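You operate a simulated robot arm through the tools that you are given. There is no shell and no other tool. Be economical: measure what you need, move in short steps, check, and stop when the job is done.

Carry out the task below with a simulated robot arm. There is one attempt and no reset: what you move stays moved.

Task
Warm the pale roll on the toaster's bun rack, then put it on the white plate.
Fine: rack up, the roll on it for one full cycle; top switch off and rack down again at the end.

The check looks at the end state, three seconds after you hand in, the way a careful person would. Anything else that was tipped, shoved, dropped, spilled or broken makes it a failure.

Robot
A 6-joint arm with a two-finger parallel gripper, fixed in place. Base frame: the origin is at the foot of the arm, x ahead of it, y to its left, z up. Units: mm, degrees, N and s.
With the tool pointing down near the work surface it reaches from about 140 to 840 mm from the base axis. Its first joint turns from -166.0 to 166.0 degrees. Payload 3.91 kg.
The TCP is the grasp point between the finger pads, 30 mm short of the fingertips. In the tool frame z runs along the fingers and y along their closing line. Largest opening 110 mm; finger width 20, thickness 10; the body of the gripper, 48 by 112 mm, starts 55 mm behind the TCP.
Orientation is that of the tool frame in the base frame, as a unit quaternion [w, x, y, z]. With the fingers straight down and closing along the base's y, the tool's x points along the base's -x, its y along +y and its z along -z.

Tools
- The arm moves only by the tool nudge_tool. Its argument "steps" is one flat list of numbers, 7 for each row, row after row: the shift along the tool's x, y, z in cm, then the turn, a rotation vector about the tool's x, y, z in degrees, then the opening, from 0 (shut) to 1 (fully open). In form: [tx, ty, tz, rx, ry, rz, grip, tx, ty, tz, rx, ry, rz, grip, ...]. A call has 1 to 20 rows; each row shifts and turns the commanded pose from where the row before left it, along the tool's axes as they then stand. Rows are played at 5 a second. More than 50 mm and 8.6 degrees between two rows, or a gripper value outside its range, and nothing of the call is played. Where a pose cannot be reached the arm comes as near as it can. A force on the tool above 90 N (or 10 N above the force at the start of the call, whichever is more), or a blocked arm, ends the call early, and 0.2 s more pass. Each finger travels about 108 mm/s and halts on what it meets, pressing with about 22 N; the grip force reading is that of the motor and also rises with nothing between the fingers. The clock runs only during rows and for 0.2 s after the last one: add rows that do not move to give the fingers time. The reply holds the time, the measured pose of the TCP, the force on the tool along the base axes, the opening and the grip force, in the units named above and with some noise.
- Cameras (640 x 400 px; columns grow to the right, rows downward): "scene" is fixed at [401, 650.2, 1539.1]; the picture's right is [-1.00, -0.04, 0.00], its down [-0.02, 0.41, -0.91] and it looks along [0.03, -0.91, -0.41] (base axes); focal length 364 px, centre (320, 200). "wrist" rides on the gripper at [-36, 0, -57] in the tool frame; the picture's right is [0.00, -1.00, 0.00], its down [0.97, 0.00, -0.24] and it looks along [0.24, 0.00, 0.97] (tool axes); focal length 218 px, centre (320, 200). There is no depth. A picture from a camera that has moved, and an enlarged one, comes with that camera's place and axes in the base frame and with its lens. The place of the scene camera against the robot may be out by one fixed shift of up to 12 mm in any direction.
- grab_frame(camera): a new picture of that camera. The clock stands still meanwhile.
- lift_body(by): slides the trunk up (or, below 0, down) by that many mm; the arm rides with it, the base frame stays. It gives what a move gives, with no picture.
- enlarge(camera, box): a new picture of the part [left, top, right, bottom] of that camera's present view, enlarged. The clock stands still meanwhile.
- finish_job(): hands the job in; it is judged then, once.

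Work in short steps. Places have to be worked out from the pictures, the camera data and where the tool is seen: move nearer, look again, correct. Check each grasp and each placing, and mend what went wrong. You have 120 turns and 68 pictures in all, those below and enlarged ones among them. Open the gripper and draw the arm clear of the work before you hand the job in, unless the task says otherwise; then end with one line.

The tools are called after ">>>" as a command line: name --argument value ..., lists and objects as JSON in quotes. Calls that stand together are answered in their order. nudge_tool: Moves the arm, as the interface text tells. Its arguments: {"type":"object","properties":{"steps":{"type":"array","items":{"type":"number"}}},"required":["steps"]} The other tools are called the same way: lift_body (by) slides the trunk up or down; grab_frame (camera) takes a picture; enlarge (camera, box) takes an enlarged picture of a part of a camera's view; finish_job () hands the job in.

At the start:

```text
clock: 0.0
eef_pos: [58.0, -354.0, 1266.1]
ee_rot: [0.0, 0.0, 1.0, 0.001]
contact_force: [-0.1, -0.1, -0.2]
finger_gap: 109.7
grip_force: 0.0
trunk travel left (down, up): [-475.0, 65.0]
```

scene: 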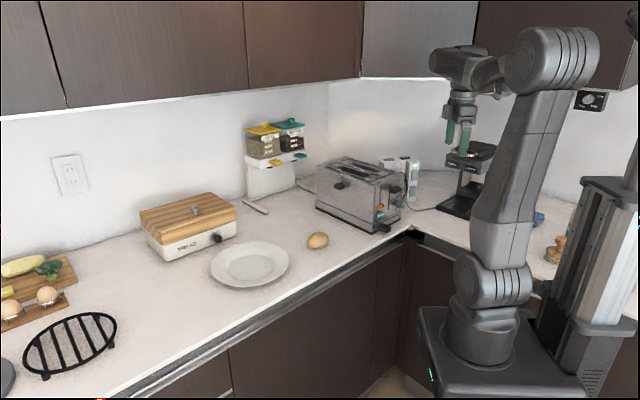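
wrist: 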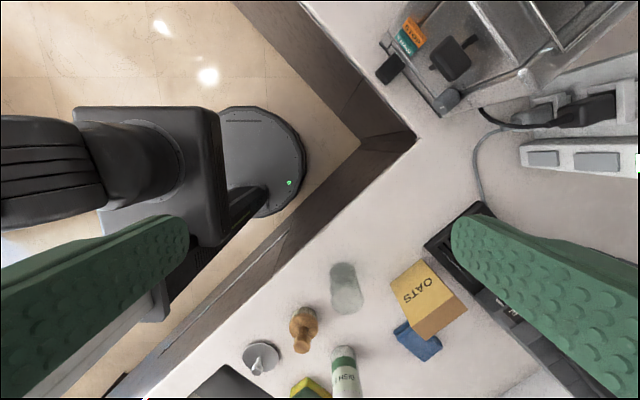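

The scene shows a toaster, a roll beside it and a plate. I look closer at the toaster and at the plate and roll.

>>> enlarge --camera "scene" --box '[300, 140, 430, 240]'

>>> enlarge --camera "wrist" --box '[360, 0, 640, 175]'

>>> enlarge --camera "scene" --box '[200, 200, 360, 300]'

```text
4.00 times, centred on (365, 190) of scene
camera zoom: at [401.0, 650.2, 1539.1], right [-1.0, -0.04, 0.0], down [-0.02, 0.41, -0.91], along [0.03, -0.91, -0.41], focal length 1455 px, centre (140, 240)
```

zoom: 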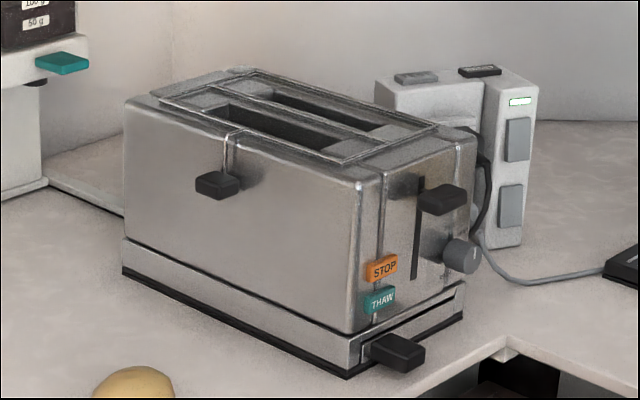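

```text
2.29 times, centred on (500, 88) of wrist
camera zoom: at [93.2, -353.6, 1321.0], right [0.0, -1.0, 0.0], down [-0.97, 0.0, 0.24], along [-0.24, 0.0, -0.97], focal length 499 px, centre (-91, 457)
```

zoom: 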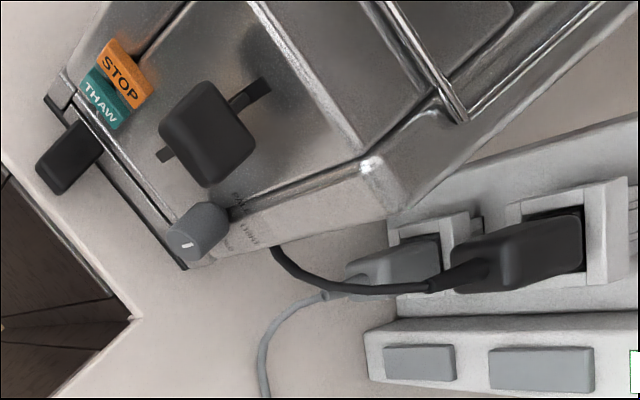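

```text
4.00 times, centred on (280, 250) of scene
camera zoom: at [401.0, 650.2, 1539.1], right [-1.0, -0.04, 0.0], down [-0.02, 0.41, -0.91], along [0.03, -0.91, -0.41], focal length 1455 px, centre (480, 0)
```

zoom: 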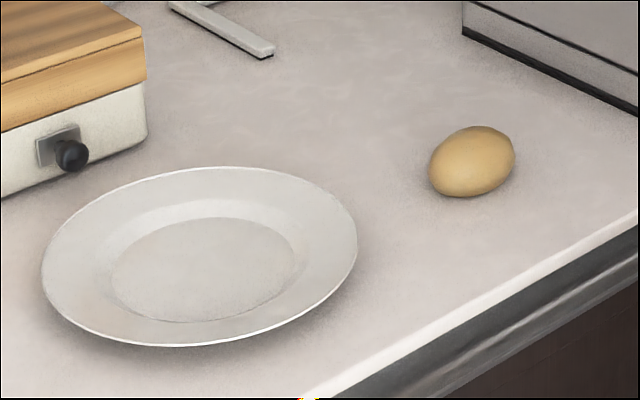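

The toaster's bun rack lever appears to be on the long side. A tower socket with two rocker switches stands behind the toaster. I tilt the tool toward the tower to look at the switches and the toaster front.

>>> nudge_tool --steps '[0, 0, 0, 8, 0, 0, 1, 0, 0, 0, 8, 0, 0, 1, 0, 0, 0, 8, 0, 0, 1, 0, 0, 0, 8, 0, 0, 1, 0, 0, 0, 8, 0, 0, 1, 0, 0, 0, 8, 0, 0, 1, 0, 0, 0, 0, 0, 0, 1]'

>>> enlarge --camera "scene" --box '[0, 240, 160, 340]'

>>> grab_frame --camera "wrist"

```text
clock: 1.6
eef_pos: [56.6, -353.0, 1265.4]
ee_rot: [0.001, -0.001, 0.913, -0.408]
contact_force: [0.5, 0.7, 0.8]
finger_gap: 110.0
grip_force: 0.1
trunk travel left (down, up): [-475.0, 65.0]
```

```text
4.00 times, centred on (80, 290) of scene
camera zoom: at [401.0, 650.2, 1539.1], right [-1.0, -0.04, 0.0], down [-0.02, 0.41, -0.91], along [0.03, -0.91, -0.41], focal length 1455 px, centre (1280, -160)
```

zoom: 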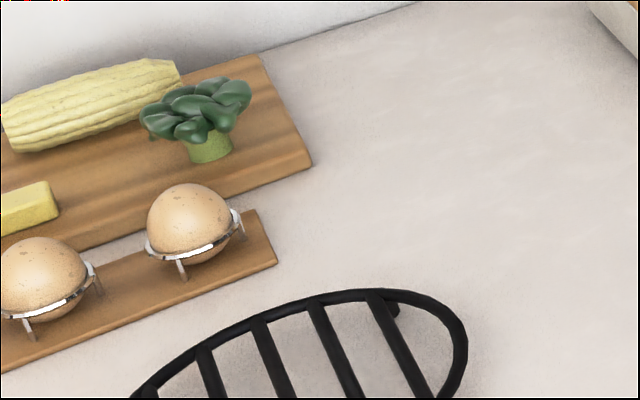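

```text
61 pictures are left
camera wrist: at [93.2, -311.2, 1302.6], right [0.0, -0.67, 0.74], down [-0.97, 0.18, 0.16], along [-0.24, -0.72, -0.65], focal length 218 px, centre (320, 200)
```

wrist: 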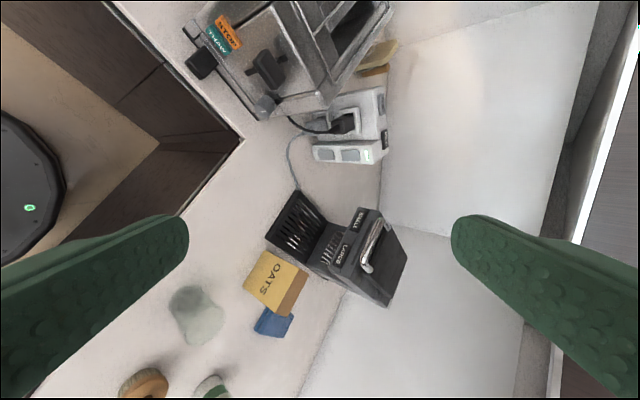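

The things on the board are eggs, so the roll by the toaster is the target. I zoom on the tower and the toaster front.

>>> enlarge --camera "wrist" --box '[290, 80, 400, 170]'

>>> enlarge --camera "wrist" --box '[180, 0, 400, 130]'

```text
4.44 times, centred on (345, 125) of wrist
camera zoom: at [93.2, -311.2, 1302.6], right [0.0, -0.67, 0.74], down [-0.97, 0.18, 0.16], along [-0.24, -0.72, -0.65], focal length 970 px, centre (209, 533)
```

zoom: 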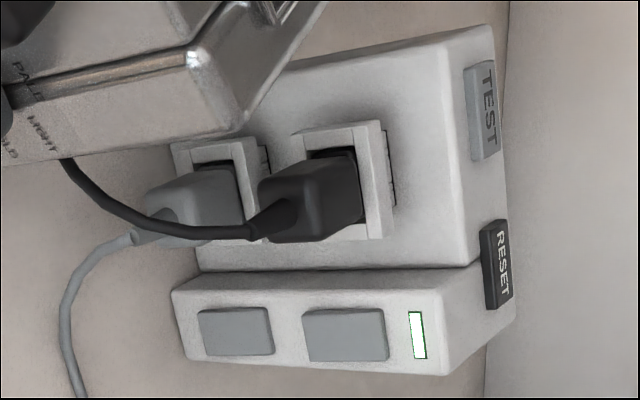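

```text
2.91 times, centred on (290, 65) of wrist
camera zoom: at [93.2, -311.2, 1302.6], right [0.0, -0.67, 0.74], down [-0.97, 0.18, 0.16], along [-0.24, -0.72, -0.65], focal length 635 px, centre (407, 593)
```

zoom: 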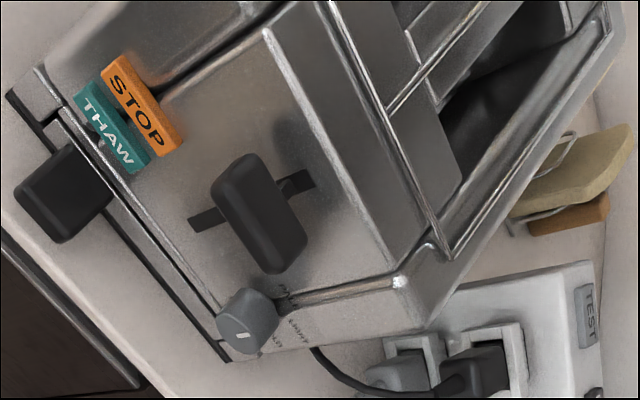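

LED is lit; the black toaster cord goes into the upper socket, so the upper rocker feeds it. I level the tool and move nearer to see the rocker state.

>>> nudge_tool --steps '[0, 0, 0, 8.4, 0, 0, 1, 0, 0, 0, 8.4, 0, 0, 1, 0, 0, 0, 8.4, 0, 0, 1, 0, 0, 0, 8.4, 0, 0, 1, 0, 0, 0, 8.4, 0, 0, 1, 0.25, 3.5, 2.4, 0, 0, 0, 1, 0.25, 3.5, 2.4, 0, 0, 0, 1, 0.25, 3.5, 2.4, 0, 0, 0, 1, 0.25, 3.5, 2.4, 0, 0, 0, 1, 0.25, 3.5, 2.4, 0, 0, 0, 1, 0.25, 3.5, 2.4, 0, 0, 0, 1, 0, 0, 0, 0, 0, 0, 1]'

>>> grab_frame --camera "wrist"

```text
clock: 4.2
eef_pos: [24.4, -324.9, 1272.6]
ee_rot: [-0.008, 0.0, 0.804, -0.594]
contact_force: [-0.9, 0.1, 0.3]
finger_gap: 110.1
grip_force: 0.1
out of reach, approached as far as the arm can: row 3, 4, 5, 6, 7, 8, 9, 10, 11
trunk travel left (down, up): [-475.0, 65.0]
```

```text
58 pictures are left
camera wrist: at [61.8, -270.3, 1287.4], right [0.01, -0.29, 0.96], down [-0.97, 0.24, 0.08], along [-0.25, -0.93, -0.28], focal length 218 px, centre (320, 200)
```

wrist: 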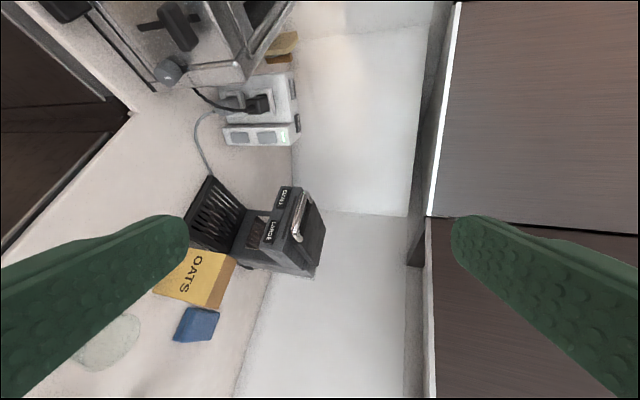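

The arm was too folded near its base; I check with an idle row whether the commanded pose has been kept.

>>> nudge_tool --steps '[0, 0, 0, 0, 0, 0, 1]'

```text
clock: 4.6
eef_pos: [24.8, -324.7, 1272.0]
ee_rot: [-0.007, 0.001, 0.804, -0.594]
contact_force: [0.2, -0.2, 0.5]
finger_gap: 109.9
grip_force: 0.0
trunk travel left (down, up): [-475.0, 65.0]
```

I translate outward and down at the present tilt, to reach a roomier arm posture.

>>> nudge_tool --steps '[-0.25, 2.2, 4.1, 0, 0, 0, 1, -0.25, 2.2, 4.1, 0, 0, 0, 1, -0.25, 2.2, 4.1, 0, 0, 0, 1, -0.25, 2.2, 4.1, 0, 0, 0, 1, -0.25, 2.2, 4.1, 0, 0, 0, 1, 0, 0, 0, 0, 0, 0, 1]'

```text
clock: 6.0
eef_pos: [25.8, -323.7, 1273.0]
ee_rot: [-0.008, 0.0, 0.805, -0.594]
contact_force: [0.0, -0.2, 0.2]
finger_gap: 109.8
grip_force: 0.0
out of reach, approached as far as the arm can: row 1, 2, 3, 4, 5
trunk travel left (down, up): [-475.0, 65.0]
```

Still stuck at a joint limit. I untilt by 24 degrees and see whether I can move outward then.

>>> nudge_tool --steps '[0, 0, 0, -8, 0, 0, 1, 0, 0, 0, -8, 0, 0, 1, 0, 0, 0, -8, 0, 0, 1, 0, 3.5, 2, 0, 0, 0, 1, 0, 3.5, 2, 0, 0, 0, 1, 0, 3.5, 2, 0, 0, 0, 1, 0, 3, 3, 0, 0, 0, 1, 0, 3, 3, 0, 0, 0, 1, 0, 0, 0, 0, 0, 0, 1]'

```text
clock: 8.0
eef_pos: [23.5, -302.2, 1111.4]
ee_rot: [-0.007, 0.001, 0.91, -0.414]
contact_force: [-0.1, 0.3, -0.2]
finger_gap: 110.0
grip_force: 0.2
out of reach, approached as far as the arm can: row 1, 8
trunk travel left (down, up): [-475.0, 65.0]
```

Lower works. Now I move outward (-y) 200 mm, then tilt.

>>> nudge_tool --steps '[-0.2, -2.6, 3.0, 0, 0, 0, 1, -0.2, -2.6, 3.0, 0, 0, 0, 1, -0.2, -2.6, 3.0, 0, 0, 0, 1, -0.2, -2.6, 3.0, 0, 0, 0, 1, -0.2, -2.6, 3.0, 0, 0, 0, 1, 0, 0, 0, 8, 0, 0, 1, 0, 0, 0, 8, 0, 0, 1, 0, 0, 0, 8, 0, 0, 1, 0, 0, 0, 8, 0, 0, 1, 0, 0, 0, 8, 0, 0, 1, 0, 0, 0, 0, 0, 0, 1]'

>>> grab_frame --camera "wrist"

```text
clock: 10.4
eef_pos: [22.7, -316.4, 1110.3]
ee_rot: [0.008, -0.007, 0.906, -0.422]
contact_force: [0.1, -1.0, -0.2]
finger_gap: 110.1
grip_force: 0.1
out of reach, approached as far as the arm can: row 1, 2, 3, 4, 5, 6, 7, 8, 9, 10
trunk travel left (down, up): [-475.0, 65.0]
```

```text
57 pictures are left
camera wrist: at [56.4, -272.7, 1145.3], right [0.01, -0.64, 0.77], down [-0.98, 0.17, 0.15], along [-0.22, -0.75, -0.63], focal length 218 px, centre (320, 200)
```

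wrist: 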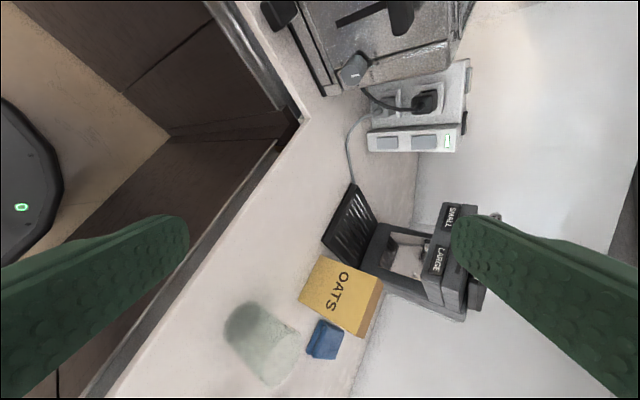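

Let me see the arm posture in the scene to understand the limit.

>>> grab_frame --camera "scene"

```text
56 pictures are left
```

scene: 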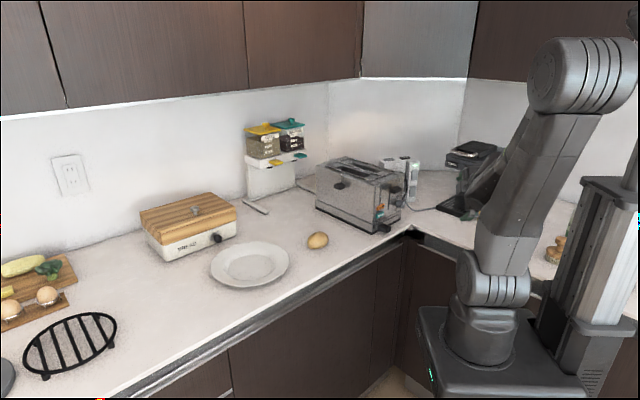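

I return to tool-down, then travel outward, where the forearm will be flatter, and tilt there.

>>> nudge_tool --steps '[0, 0, 0, -8.3, 0, 0, 1, 0, 0, 0, -8.3, 0, 0, 1, 0, 0, 0, -8.3, 0, 0, 1, 0, 0, 0, -8.3, 0, 0, 1, 0, 0, 0, -8.3, 0, 0, 1, 0, 0, 0, -8.3, 0, 0, 1, 0, 0, 0, 0, 0, 0, 1]'

```text
clock: 12.0
eef_pos: [22.2, -317.3, 1111.0]
ee_rot: [0.004, -0.009, 1.0, -0.002]
contact_force: [0.4, -0.2, 1.3]
finger_gap: 109.9
grip_force: 0.2
trunk travel left (down, up): [-475.0, 65.0]
```

>>> nudge_tool --steps '[-0.4, -4, -1.5, 0, 0, 0, 1, -0.8, -4, -1.5, 0, 0, 0, 1, -0.8, -4, -1, 0, 0, 0, 1, -0.8, -4, 0, 0, 0, 0, 1, 0, -4, 0, 0, 0, 0, 1, 0, 0, 0, 0, 0, 0, 1]'

```text
clock: 13.4
eef_pos: [52.0, -516.3, 1150.3]
ee_rot: [0.005, -0.01, 1.0, -0.001]
contact_force: [0.3, 0.2, 0.0]
finger_gap: 110.1
grip_force: 0.0
trunk travel left (down, up): [-475.0, 65.0]
```

Now tilt outward gradually, by 72 degrees, while pulling back a little.

>>> nudge_tool --steps '[0, 0, 0, 8, 0, 0, 1, 0, 0, 0, 8, 0, 0, 1, 0, 0, 0, 8, 0, 0, 1, 0, 0, 0, 8, 0, 0, 1, 0, 0, 0, 8, 0, 0, 1, 0, 0, 0, 8, 0, 0, 1, 0, 0, 0, 8, 0, 0, 1, 0, 0, 0, 8, 0, 0, 1, 0, 0, 0, 8, 0, 0, 1, 0, 0, 0, 0, 0, 0, 1]'

>>> grab_frame --camera "wrist"

```text
clock: 15.6
eef_pos: [44.4, -520.0, 1155.8]
ee_rot: [-0.005, 0.001, 0.904, -0.427]
contact_force: [0.2, -0.8, 0.7]
finger_gap: 109.9
grip_force: 0.0
out of reach, approached as far as the arm can: row 7, 8, 9
trunk travel left (down, up): [-475.0, 65.0]
```

```text
55 pictures are left
camera wrist: at [80.1, -475.3, 1189.9], right [0.0, -0.64, 0.77], down [-0.97, 0.19, 0.16], along [-0.25, -0.75, -0.62], focal length 218 px, centre (320, 200)
```

wrist: 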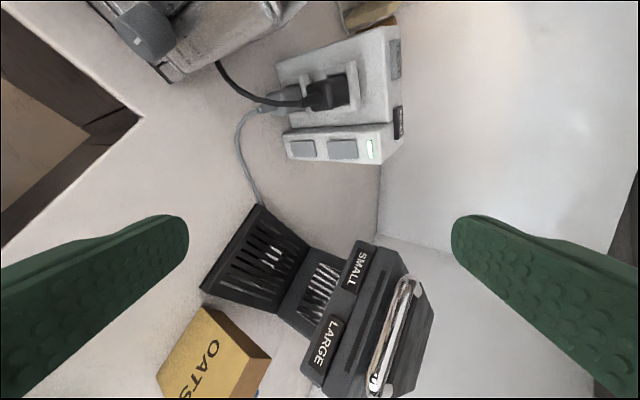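

Tilt is limited to about 50 degrees here, which is usable. I zoom on the rockers.

>>> enlarge --camera "wrist" --box '[276, 115, 404, 175]'

```text
5.00 times, centred on (340, 145) of wrist
camera zoom: at [80.1, -475.3, 1189.9], right [0.0, -0.64, 0.77], down [-0.97, 0.19, 0.16], along [-0.25, -0.75, -0.62], focal length 1091 px, centre (220, 475)
```

zoom: 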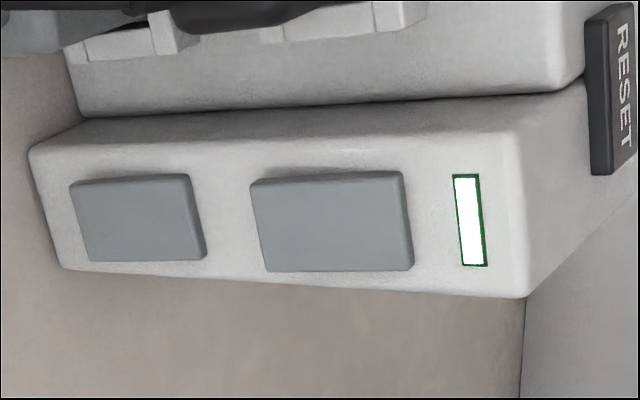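

>>> enlarge --camera "scene" --box '[376, 150, 424, 210]'

```text
6.67 times, centred on (400, 180) of scene
camera zoom: at [401.0, 650.2, 1539.1], right [-1.0, -0.04, 0.0], down [-0.02, 0.41, -0.91], along [0.03, -0.91, -0.41], focal length 2426 px, centre (-213, 333)
```

zoom: 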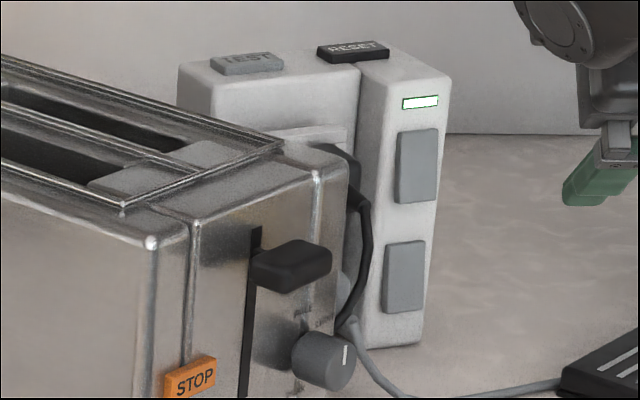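

>>> enlarge --camera "scene" --box '[399, 162, 415, 192]'

>>> enlarge --camera "wrist" --box '[285, 130, 380, 170]'

```text
13.33 times, centred on (407, 177) of scene
camera zoom: at [401.0, 650.2, 1539.1], right [-1.0, -0.04, 0.0], down [-0.02, 0.41, -0.91], along [0.03, -0.91, -0.41], focal length 4851 px, centre (-840, 507)
```

zoom: 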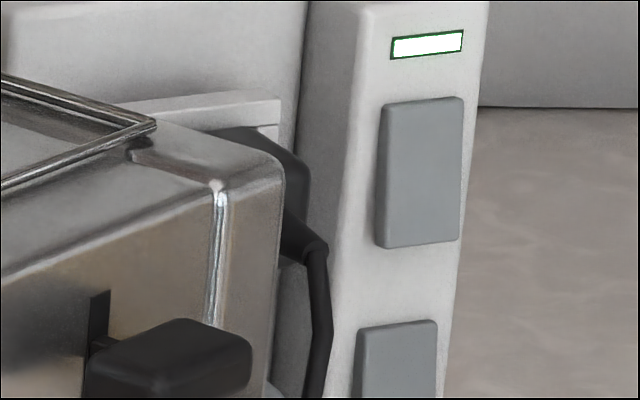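

```text
6.74 times, centred on (332, 150) of wrist
camera zoom: at [80.1, -475.3, 1189.9], right [0.0, -0.64, 0.77], down [-0.97, 0.19, 0.16], along [-0.25, -0.75, -0.62], focal length 1470 px, centre (236, 537)
```

zoom: 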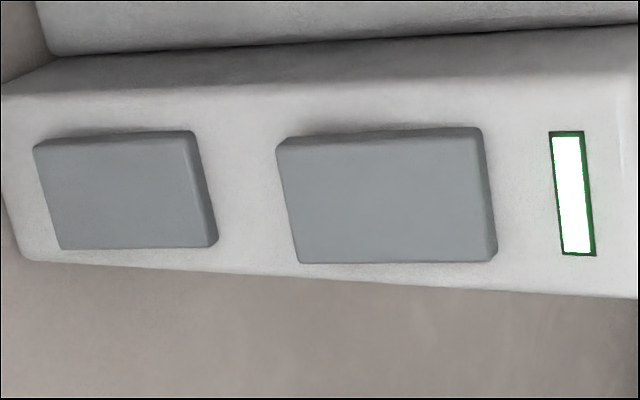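

The rocker tilt is not readable from here. I untilt and go to the tower's other side to see it in profile.

>>> nudge_tool --steps '[0, 0, 0, -8.5, 0, 0, 1, 0, 0, 0, -8.5, 0, 0, 1, 0, 0, 0, -8.5, 0, 0, 1, 0, 0, 0, -8.5, 0, 0, 1, 0, 0, 0, -8.5, 0, 0, 1, 0, 0, 0, -8, 0, 0, 1, 3.5, -2.5, 0, 0, 0, 0, 1, 3.5, -2.5, 0, 0, 0, 0, 1, 0, -2.5, 0, 0, -8, 0, 1, 0, 0, 0, 0, -8, 0, 1, 0, 0, 0, 0, -8, 0, 1, 0, 0, 0, 0, -8, 0, 1, 0, 0, 0, 0, -8, 0, 1, 0, 0, 0, 0, -8, 0, 1, 0, 0, 0, 0, -8, 0, 1, 0, 0, 0, 0, 0, 0, 1]'

>>> grab_frame --camera "wrist"

```text
clock: 19.0
eef_pos: [-22.8, -590.0, 1158.2]
ee_rot: [0.467, 0.0, 0.885, -0.002]
contact_force: [16.6, 3.3, 22.6]
finger_gap: 108.3
grip_force: 0.1
trunk travel left (down, up): [-475.0, 65.0]
```

```text
50 pictures are left
camera wrist: at [-49.3, -590.5, 1217.9], right [0.0, -1.0, 0.0], down [-0.75, 0.0, -0.67], along [0.67, 0.0, -0.75], focal length 218 px, centre (320, 200)
```

wrist: 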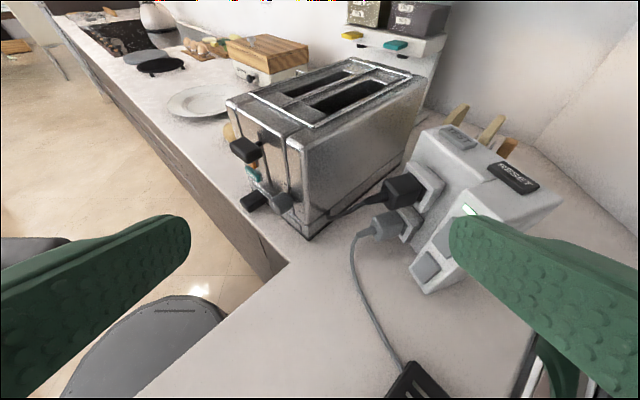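

The reading shows a contact force (up and +x), so something touches the tool from below. I back off up, toward +x and inward at once.

>>> nudge_tool --steps '[-1.6, 1.0, -0.9, 0, 0, 0, 1, -1.6, 1.0, -0.9, 0, 0, 0, 1, 0, 2, 0, 0, 0, 0, 1, 0, 0, 0, 0, 0, 0, 1]'

>>> grab_frame --camera "scene"

>>> grab_frame --camera "wrist"

```text
clock: 20.0
eef_pos: [-23.6, -552.6, 1192.6]
ee_rot: [0.465, 0.002, 0.885, -0.001]
contact_force: [0.1, 0.3, 0.1]
finger_gap: 109.9
grip_force: 0.0
trunk travel left (down, up): [-475.0, 65.0]
```

```text
49 pictures are left
```

scene: 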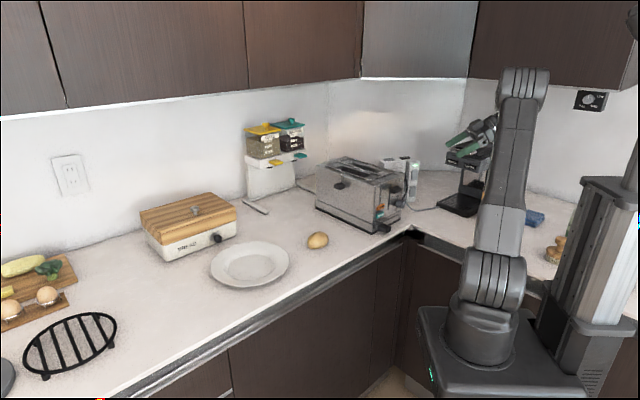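

```text
48 pictures are left
camera wrist: at [-50.4, -552.8, 1252.4], right [0.0, -1.0, 0.0], down [-0.75, 0.0, -0.66], along [0.66, 0.0, -0.75], focal length 218 px, centre (320, 200)
```

wrist: 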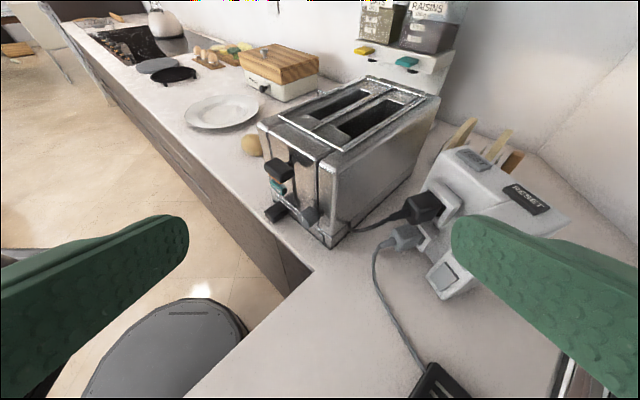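

>>> enlarge --camera "scene" --box '[390, 100, 550, 220]'

>>> enlarge --camera "wrist" --box '[390, 220, 490, 310]'

```text
3.33 times, centred on (470, 160) of scene
camera zoom: at [401.0, 650.2, 1539.1], right [-1.0, -0.04, 0.0], down [-0.02, 0.41, -0.91], along [0.03, -0.91, -0.41], focal length 1213 px, centre (-180, 333)
```

zoom: 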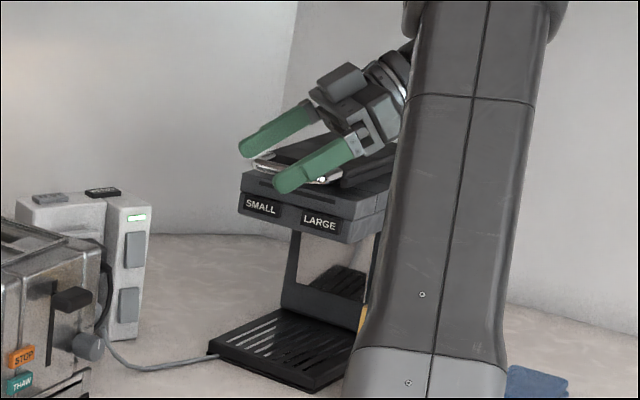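

```text
4.44 times, centred on (440, 265) of wrist
camera zoom: at [-50.4, -552.8, 1252.4], right [0.0, -1.0, 0.0], down [-0.75, 0.0, -0.66], along [0.66, 0.0, -0.75], focal length 970 px, centre (-213, -89)
```

zoom: 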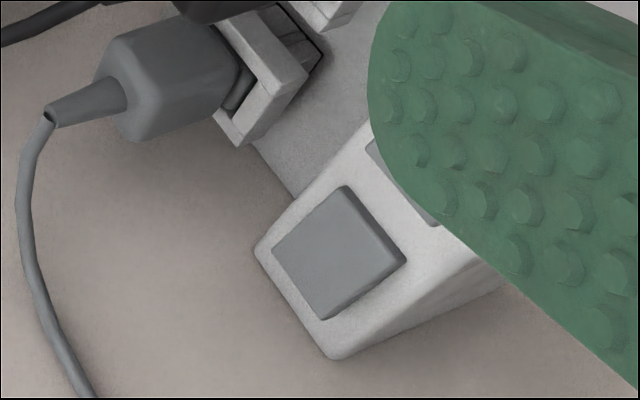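

The gripper had touched the coffee machine's lid handle, but the machine stands as before. Lower rocker: its top end sticks out. I close the fingers so the upper rocker comes into view.

>>> nudge_tool --steps '[0, 0, 0, 0, 0, 0, 0.2, 0, 0, 0, 0, 0, 0, 0.2, 0, 0, 0, 0, 0, 0, 0.2]'

>>> enlarge --camera "wrist" --box '[400, 190, 512, 310]'

```text
clock: 20.8
eef_pos: [-23.6, -553.0, 1192.6]
ee_rot: [0.466, 0.001, 0.885, -0.001]
contact_force: [-0.8, 0.4, -0.5]
finger_gap: 22.0
grip_force: 0.1
trunk travel left (down, up): [-475.0, 65.0]
```

```text
3.33 times, centred on (456, 250) of wrist
camera zoom: at [-50.1, -552.8, 1252.8], right [0.0, -1.0, 0.0], down [-0.75, 0.0, -0.66], along [0.66, 0.0, -0.75], focal length 728 px, centre (-133, 33)
```

zoom: 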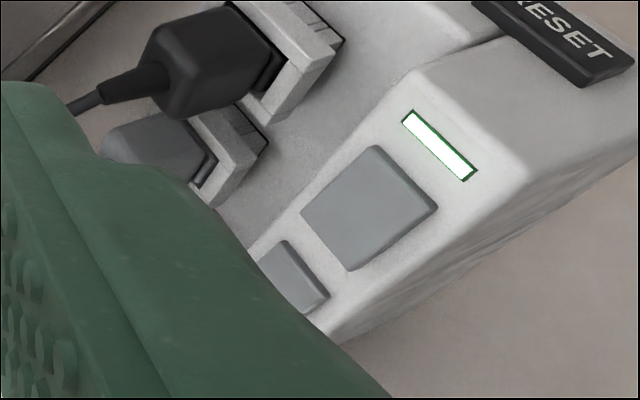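

>>> enlarge --camera "wrist" --box '[440, 220, 500, 272]'

```text
7.69 times, centred on (470, 246) of wrist
camera zoom: at [-50.1, -552.8, 1252.8], right [0.0, -1.0, 0.0], down [-0.75, 0.0, -0.66], along [0.66, 0.0, -0.75], focal length 1679 px, centre (-834, -154)
```

zoom: 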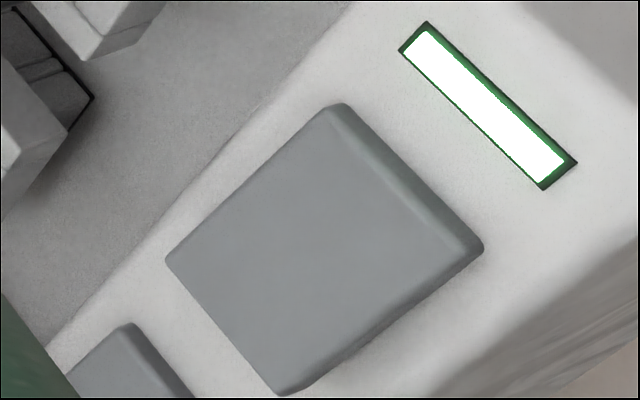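

The rockers differ in tilt, so they are probably in opposite states; the toaster lever's latch will tell. Now I untilt and travel to the outside of the rack lever for a close look.

>>> nudge_tool --steps '[0, 0, 0, 0, 8, 0, 0.2, 0, 0, 0, 0, 8, 0, 0.2, 0, 0, 0, 0, 8, 0, 0.2, 0, 0, 0, 0, 8, 0, 0.2, 0, 0, 0, 0, 8, 0, 0.2, 0, 0, 0, 0, 8, 0, 0.2, 0, 0, 0, 0, 7.5, 0, 0.2, -3, 3, 0, 0, 0, 0, 0.2, -4.5, 1, 0, 0, 0, 0, 0.2, -4.8, 0, 0, 0, 0, 0, 0.2, -4.8, 0, 0, 0, 0, 0, 0.2, -4.8, 0, 0, 0, 0, 0, 0.2, -4.8, 0, 0, 0, 0, 0, 0.2, -4.8, 0, 0, 0, 0, 0, 0.2, -4.8, 0.4, 0.4, 0, 0, 0, 0.2, -4.8, 0.4, 0.4, 0, 0, 0, 0.2, -4.5, 0.4, 0.4, 0, 0, 0, 0.2, 0, 0, 0, 0, 0, 0, 0.2]'

>>> nudge_tool --steps '[0, 0, 0, 0, 0, -7.5, 0.2, 0, 0, 0, 0, 0, -7.5, 0.2, 0, 0, 0, 0, 0, -7.5, 0.2, 0, 0, 0, 0, 0, -7.5, 0.2, 0, 0, 0, 0, 0, -7.5, 0.2, 0, 0, 0, 0, 0, -7.5, 0.2, 0, 0, 0, 0, 0, 0, 0.2]'

>>> grab_frame --camera "wrist"

```text
clock: 24.6
eef_pos: [432.5, -505.3, 1179.9]
ee_rot: [0.0, 0.003, 1.0, 0.0]
contact_force: [0.4, 0.3, 0.1]
finger_gap: 22.1
grip_force: 0.1
trunk travel left (down, up): [-475.0, 65.0]
```

```text
clock: 26.2
eef_pos: [434.6, -504.3, 1181.3]
ee_rot: [0.0, -0.381, 0.925, 0.0]
contact_force: [-0.6, 0.2, 0.1]
finger_gap: 22.1
grip_force: 0.0
trunk travel left (down, up): [-475.0, 65.0]
```

```text
43 pictures are left
camera wrist: at [460.0, -478.8, 1236.3], right [0.71, -0.71, 0.0], down [-0.69, -0.68, 0.24], along [-0.17, -0.17, -0.97], focal length 218 px, centre (320, 200)
```

wrist: 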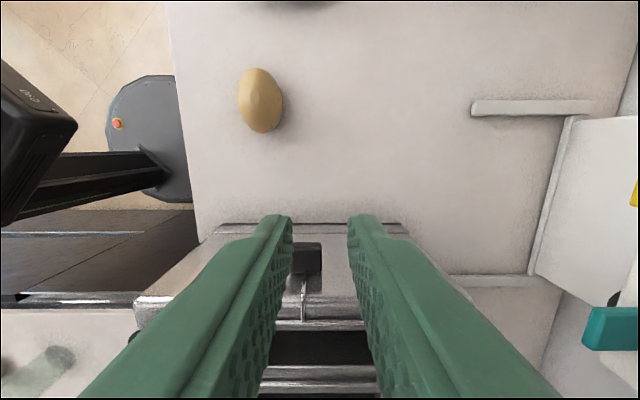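

The roll is near (446,-382) with its long axis along the tool's x. I zoom on the rack knob.

>>> enlarge --camera "wrist" --box '[240, 200, 400, 300]'

```text
4.00 times, centred on (320, 250) of wrist
camera zoom: at [460.0, -478.8, 1236.3], right [0.71, -0.71, 0.0], down [-0.69, -0.68, 0.24], along [-0.17, -0.17, -0.97], focal length 873 px, centre (320, 0)
```

zoom: 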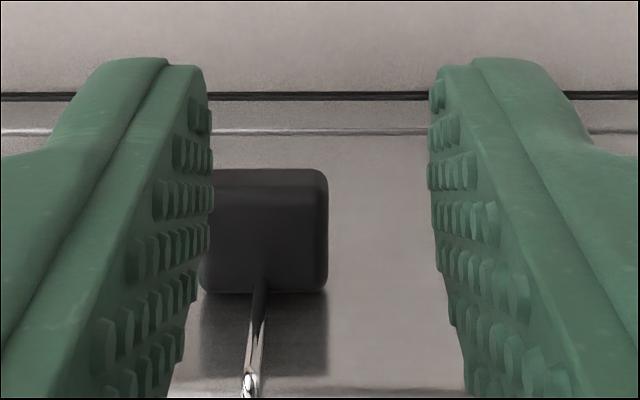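

Knob estimated near (378,-543), z≈1047, about 30 mm wide. I open part-way, move above it and lower partly.

>>> nudge_tool --steps '[3.3, 0.64, 0, 0, 0, 0, 0.6, 3.27, 0.64, 0, 0, 0, 0, 0.6, 0, 0, 4, 0, 0, 0, 0.6, 0, 0, 4, 0, 0, 0, 0.6, 0, 0, 0, 0, 0, 0, 0.6]'

>>> grab_frame --camera "wrist"

```text
clock: 27.4
eef_pos: [379.7, -541.1, 1101.3]
ee_rot: [0.001, -0.381, 0.925, -0.001]
contact_force: [-0.3, -0.4, -0.4]
finger_gap: 66.1
grip_force: 0.1
trunk travel left (down, up): [-475.0, 65.0]
```

```text
41 pictures are left
camera wrist: at [404.2, -515.8, 1156.5], right [0.7, -0.71, 0.0], down [-0.69, -0.68, 0.24], along [-0.17, -0.17, -0.97], focal length 218 px, centre (320, 200)
```

wrist: 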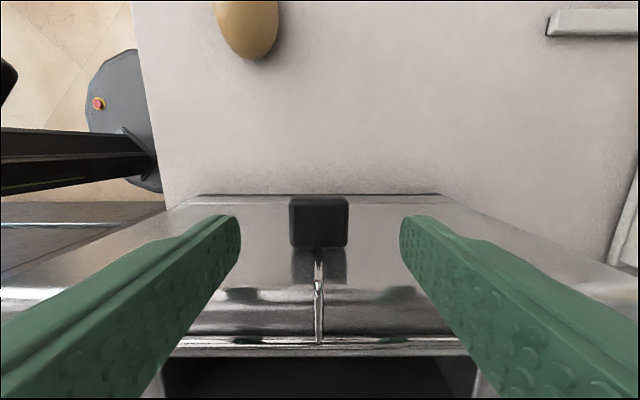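

Triangulated: knob spans z 1025–1046, centred. I lower to z≈1052, shift 5 mm inward and close on it.

>>> nudge_tool --steps '[0.4, 0, 2.5, 0, 0, 0, 0.6, 0, 0, 2.3, 0, 0, 0, 0.6, 0, 0, 0, 0, 0, 0, 0.1, 0, 0, 0, 0, 0, 0, 0.1, 0, 0, 0, 0, 0, 0, 0.1]'

>>> grab_frame --camera "wrist"

```text
clock: 28.6
eef_pos: [376.3, -543.3, 1053.8]
ee_rot: [0.0, -0.38, 0.925, 0.0]
contact_force: [-2.1, 2.1, 0.3]
finger_gap: 31.8
grip_force: 22.1
trunk travel left (down, up): [-475.0, 65.0]
```

```text
40 pictures are left
camera wrist: at [401.3, -518.0, 1108.9], right [0.7, -0.71, 0.0], down [-0.69, -0.68, 0.24], along [-0.17, -0.17, -0.97], focal length 218 px, centre (320, 200)
```

wrist: 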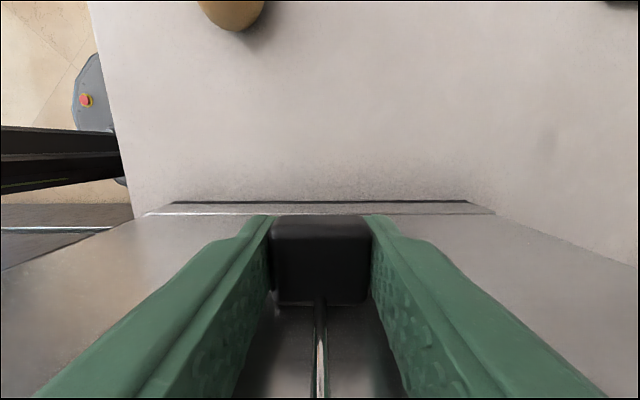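

Gripped at 32 mm. I raise it slowly by up to 40 mm.

>>> nudge_tool --steps '[0, 0, -1, 0, 0, 0, 0.1, 0, 0, -1, 0, 0, 0, 0.1, 0, 0, -1, 0, 0, 0, 0.1, 0, 0, 0, 0, 0, 0, 0.1]'

>>> enlarge --camera "scene" --box '[300, 130, 430, 240]'

```text
clock: 29.6
eef_pos: [375.7, -544.0, 1083.3]
ee_rot: [0.001, -0.381, 0.925, 0.0]
contact_force: [0.2, 2.1, 1.8]
finger_gap: 31.6
grip_force: 21.3
trunk travel left (down, up): [-475.0, 65.0]
```

```text
3.64 times, centred on (365, 185) of scene
camera zoom: at [401.0, 650.2, 1539.1], right [-1.0, -0.04, 0.0], down [-0.02, 0.41, -0.91], along [0.03, -0.91, -0.41], focal length 1323 px, centre (156, 254)
```

zoom: 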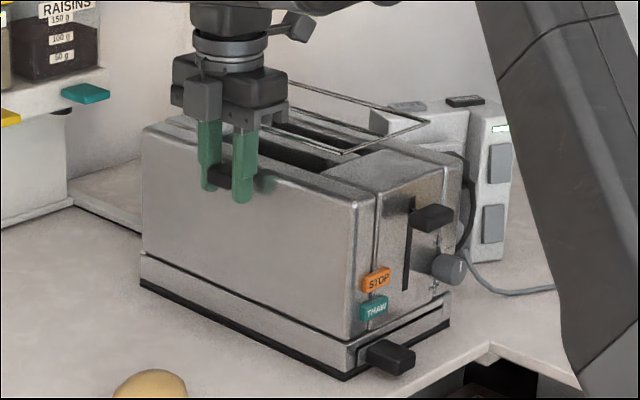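

The wire rack is rising with it. I continue until resistance.

>>> nudge_tool --steps '[0, 0, -0.7, 0, 0, 0, 0.1, 0, 0, -0.7, 0, 0, 0, 0.1, 0, 0, 0, 0, 0, 0, 0.1]'

```text
clock: 30.4
eef_pos: [374.2, -544.1, 1096.4]
ee_rot: [-0.001, -0.38, 0.925, 0.001]
contact_force: [-2.3, -1.1, -11.1]
finger_gap: 32.0
grip_force: 22.3
trunk travel left (down, up): [-475.0, 65.0]
```

Resistance now (−11 N); 43 mm of travel. One more small pull to confirm it's the stop.

>>> nudge_tool --steps '[0, 0, -0.3, 0, 0, 0, 0.1, 0, 0, 0, 0, 0, 0, 0.1]'

>>> grab_frame --camera "wrist"

```text
clock: 31.0
eef_pos: [375.4, -544.5, 1099.1]
ee_rot: [0.0, -0.38, 0.925, 0.0]
contact_force: [-2.8, -1.5, -13.3]
finger_gap: 31.9
grip_force: 22.1
trunk travel left (down, up): [-475.0, 65.0]
```

```text
38 pictures are left
camera wrist: at [401.2, -519.4, 1154.8], right [0.7, -0.71, 0.0], down [-0.69, -0.68, 0.24], along [-0.17, -0.17, -0.97], focal length 218 px, centre (320, 200)
```

wrist: 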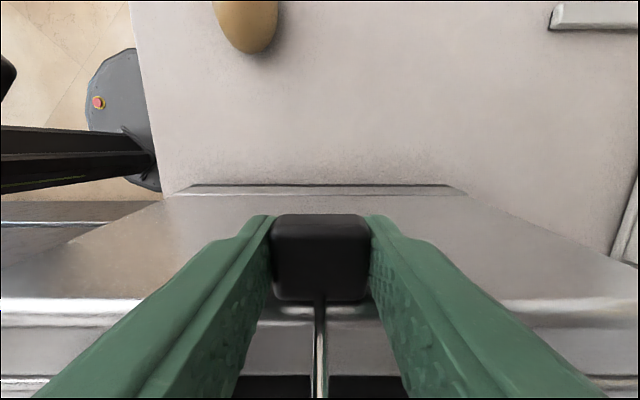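

It is at its stop. I release gently and check whether the rack stays up.

>>> nudge_tool --steps '[0, 0, 0, 0, 0, 0, 0.6, 0, 0, 0, 0, 0, 0, 0.6, 0, 0, -4, 0, 0, 0, 0.6, 0, 0, -4, 0, 0, 0, 0.6, -3, 0, -2, 0, 0, 0, 0.6, -3, 0, 0, 0, 0, 0, 0.6, 0, 0, 0, 0, 0, 0, 0.6]'

>>> grab_frame --camera "wrist"

>>> enlarge --camera "scene" --box '[300, 130, 430, 240]'

```text
clock: 32.6
eef_pos: [415.4, -502.2, 1198.8]
ee_rot: [-0.001, -0.381, 0.925, 0.0]
contact_force: [0.6, 0.1, -0.3]
finger_gap: 66.1
grip_force: 0.1
trunk travel left (down, up): [-475.0, 65.0]
```

```text
37 pictures are left
camera wrist: at [441.6, -476.1, 1255.1], right [0.7, -0.71, 0.0], down [-0.69, -0.68, 0.24], along [-0.17, -0.17, -0.97], focal length 218 px, centre (320, 200)
```

wrist: 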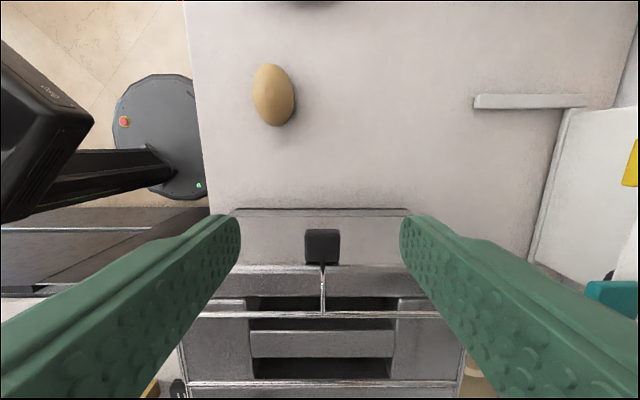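

```text
3.64 times, centred on (365, 185) of scene
camera zoom: at [401.0, 650.2, 1539.1], right [-1.0, -0.04, 0.0], down [-0.02, 0.41, -0.91], along [0.03, -0.91, -0.41], focal length 1323 px, centre (156, 254)
```

zoom: 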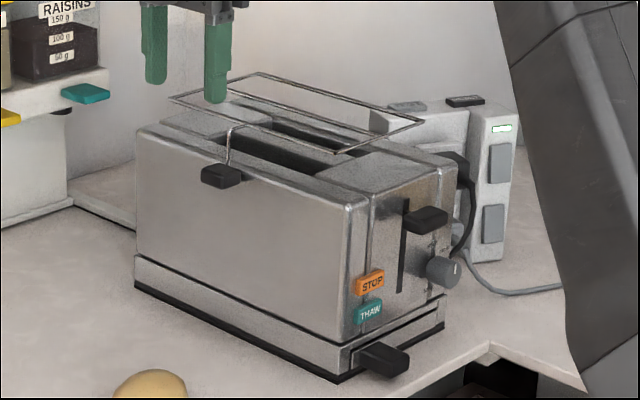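

The rack stays up. I look at the rack from above to learn its wire layout and height.

>>> nudge_tool --steps '[3.5, 0, -2, 0, 0, 0, 1, 3.5, 0, -2, 0, 0, 0, 1, 0, 0, 0, 0, 0, 0, 1]'

>>> grab_frame --camera "wrist"

>>> enlarge --camera "scene" --box '[320, 145, 410, 200]'

```text
clock: 33.4
eef_pos: [368.5, -552.2, 1239.7]
ee_rot: [0.0, -0.382, 0.924, 0.0]
contact_force: [-0.6, -0.4, 0.3]
finger_gap: 109.8
grip_force: 0.0
trunk travel left (down, up): [-475.0, 65.0]
```

```text
35 pictures are left
camera wrist: at [392.9, -526.0, 1294.7], right [0.7, -0.71, 0.0], down [-0.69, -0.68, 0.24], along [-0.17, -0.17, -0.97], focal length 218 px, centre (320, 200)
```

wrist: 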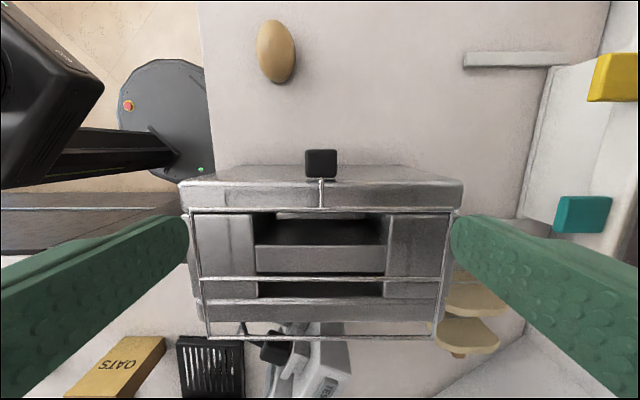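

```text
7.11 times, centred on (365, 172) of scene
camera zoom: at [401.0, 650.2, 1539.1], right [-1.0, -0.04, 0.0], down [-0.02, 0.41, -0.91], along [0.03, -0.91, -0.41], focal length 2587 px, centre (0, 396)
```

zoom: 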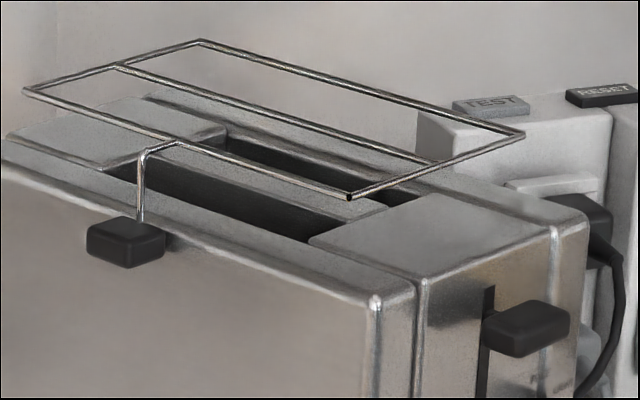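

The rack has three long wires about 65 mm apart, so the roll must lie across two of them, long axis along tool x — as it lies now. I move above the roll and descend to look again.

>>> nudge_tool --steps '[-4.375, 1.675, 0, 0, 0, 0, 1, -4.375, 1.675, 0, 0, 0, 0, 1, -4.375, 1.675, 0, 0, 0, 0, 1, -4.375, 1.675, 0, 0, 0, 0, 1, 0, 0, 4.8, 0, 0, 0, 1, 0, 0, 4.8, 0, 0, 0, 1, 0, 0, 4.8, 0, 0, 0, 1, 0, 0, 4.8, 0, 0, 0, 1, 0, 0, 0, 0, 0, 0, 1]'

>>> grab_frame --camera "wrist"

```text
clock: 35.4
eef_pos: [447.4, -381.6, 1048.0]
ee_rot: [0.001, -0.38, 0.925, 0.0]
contact_force: [-0.4, 0.7, -0.3]
finger_gap: 110.2
grip_force: 0.0
trunk travel left (down, up): [-475.0, 65.0]
```

```text
33 pictures are left
camera wrist: at [472.4, -356.7, 1103.1], right [0.7, -0.71, 0.0], down [-0.69, -0.68, 0.24], along [-0.17, -0.17, -0.97], focal length 218 px, centre (320, 200)
```

wrist: 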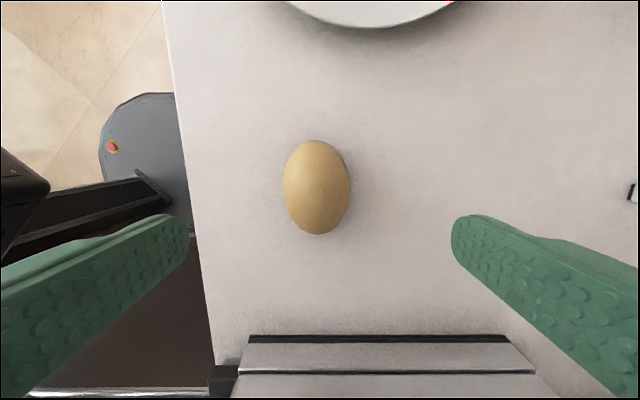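

Well aligned: roll about 55 × 79 mm. I lower to z≈936 and close.

>>> nudge_tool --steps '[-0.2, 0, 4, 0, 0, 0, 1, 0, 0, 4, 0, 0, 0, 1, 0, 0, 3.1, 0, 0, 0, 1, 0, 0, 0, 0, 0, 0, 0.3, 0, 0, 0, 0, 0, 0, 0.3, 0, 0, 0, 0, 0, 0, 0.3]'

>>> grab_frame --camera "wrist"

```text
clock: 36.8
eef_pos: [446.9, -379.0, 937.5]
ee_rot: [0.0, -0.38, 0.925, -0.001]
contact_force: [0.0, 0.5, 0.9]
finger_gap: 56.5
grip_force: 21.9
trunk travel left (down, up): [-475.0, 65.0]
```

```text
32 pictures are left
camera wrist: at [472.5, -353.6, 992.6], right [0.7, -0.71, 0.0], down [-0.69, -0.68, 0.24], along [-0.17, -0.17, -0.97], focal length 218 px, centre (320, 200)
```

wrist: 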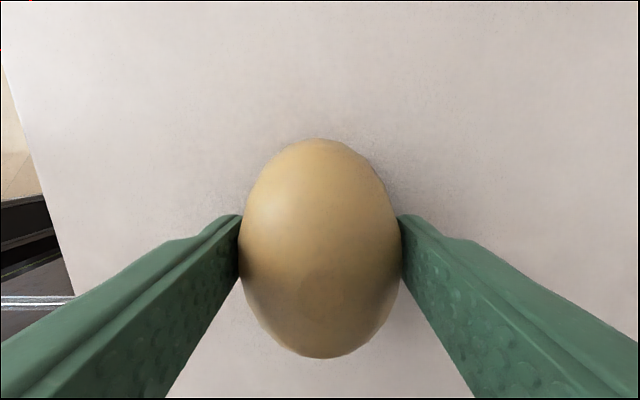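

Held at 56.5 mm. I lift to z≈1240 and carry it above the front/middle wires.

>>> nudge_tool --steps '[0, 0, -4.3, 0, 0, 0, 0.3, 0, 0, -4.3, 0, 0, 0, 0.3, 0, 0, -4.3, 0, 0, 0, 0.3, 0, 0, -4.3, 0, 0, 0, 0.3, 0, 0, -4.3, 0, 0, 0, 0.3, 0, 0, -4.3, 0, 0, 0, 0.3, 0, 0, -4.3, 0, 0, 0, 0.3, 4.56, -1.34, 0, 0, 0, 0, 0.3, 4.56, -1.34, 0, 0, 0, 0, 0.3, 4.56, -1.34, 0, 0, 0, 0, 0.3, 4.56, -1.34, 0, 0, 0, 0, 0.3, 4.56, -1.34, 0, 0, 0, 0, 0.3, 0, 0, 0, 0, 0, 0, 0.3]'

>>> grab_frame --camera "wrist"

>>> enlarge --camera "scene" --box '[310, 110, 420, 200]'

```text
clock: 39.6
eef_pos: [330.9, -586.8, 1237.7]
ee_rot: [0.001, -0.38, 0.925, -0.001]
contact_force: [-0.2, -0.5, -0.2]
finger_gap: 56.4
grip_force: 21.6
trunk travel left (down, up): [-475.0, 65.0]
```

```text
31 pictures are left
camera wrist: at [356.5, -561.5, 1294.5], right [0.7, -0.71, 0.0], down [-0.69, -0.68, 0.24], along [-0.17, -0.17, -0.97], focal length 218 px, centre (320, 200)
```

wrist: 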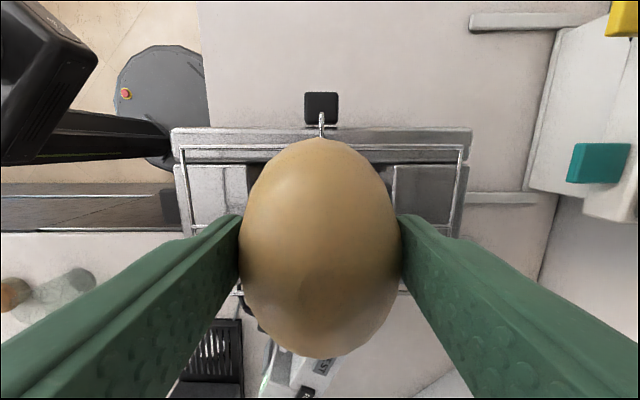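

```text
4.44 times, centred on (365, 155) of scene
camera zoom: at [401.0, 650.2, 1539.1], right [-1.0, -0.04, 0.0], down [-0.02, 0.41, -0.91], along [0.03, -0.91, -0.41], focal length 1617 px, centre (120, 400)
```

zoom: 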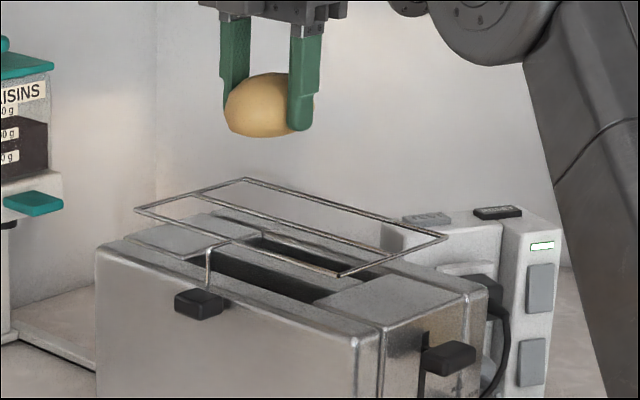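

Front wire at n≈-145.5, height ≈1120; I shift 6 mm to centre the roll between the wires and lower to just above.

>>> nudge_tool --steps '[-0.6, 0, 3.5, 0, 0, 0, 0.3, 0, 0, 3.5, 0, 0, 0, 0.3, 0, 0, 0, 0, 0, 0, 0.3]'

>>> enlarge --camera "scene" --box '[310, 110, 420, 200]'

```text
clock: 40.4
eef_pos: [336.9, -583.5, 1169.1]
ee_rot: [0.0, -0.382, 0.924, -0.001]
contact_force: [0.7, -1.1, -1.2]
finger_gap: 56.1
grip_force: 22.1
trunk travel left (down, up): [-475.0, 65.0]
```

```text
4.44 times, centred on (365, 155) of scene
camera zoom: at [401.0, 650.2, 1539.1], right [-1.0, -0.04, 0.0], down [-0.02, 0.41, -0.91], along [0.03, -0.91, -0.41], focal length 1617 px, centre (120, 400)
```

zoom: 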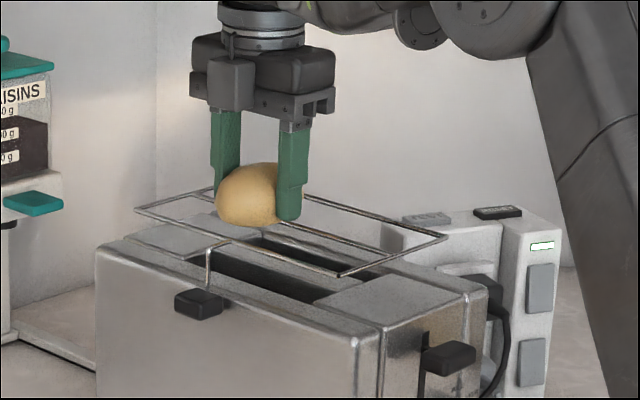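

Now small steps down, watching force.

>>> nudge_tool --steps '[0, 0, 0.5, 0, 0, 0, 0.3, 0, 0, 0.5, 0, 0, 0, 0.3, 0, 0, 0.3, 0, 0, 0, 0.3, 0, 0, 0, 0, 0, 0, 0.3]'

>>> enlarge --camera "scene" --box '[310, 110, 420, 200]'

```text
clock: 41.4
eef_pos: [336.2, -583.0, 1155.9]
ee_rot: [0.0, -0.379, 0.925, 0.0]
contact_force: [-0.9, -1.0, 0.9]
finger_gap: 56.0
grip_force: 21.8
trunk travel left (down, up): [-475.0, 65.0]
```

```text
4.44 times, centred on (365, 155) of scene
camera zoom: at [401.0, 650.2, 1539.1], right [-1.0, -0.04, 0.0], down [-0.02, 0.41, -0.91], along [0.03, -0.91, -0.41], focal length 1617 px, centre (120, 400)
```

zoom: 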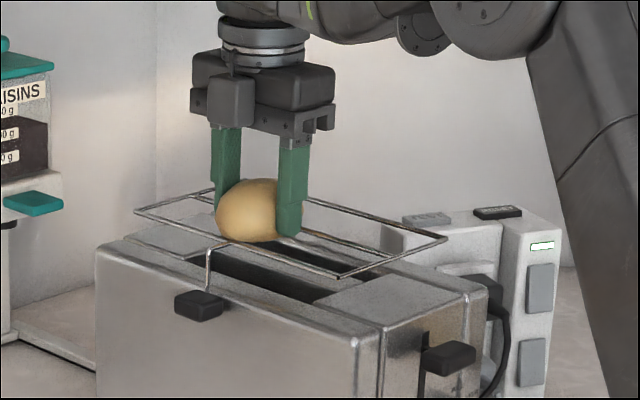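

>>> nudge_tool --steps '[0, 0, 0.3, 0, 0, 0, 0.3, 0, 0, 0.3, 0, 0, 0, 0.3, 0, 0, 0, 0, 0, 0, 0.3]'

```text
clock: 42.2
eef_pos: [336.0, -582.9, 1149.1]
ee_rot: [0.0, -0.38, 0.925, 0.0]
contact_force: [-0.6, 0.5, -0.8]
finger_gap: 55.7
grip_force: 21.8
trunk travel left (down, up): [-475.0, 65.0]
```

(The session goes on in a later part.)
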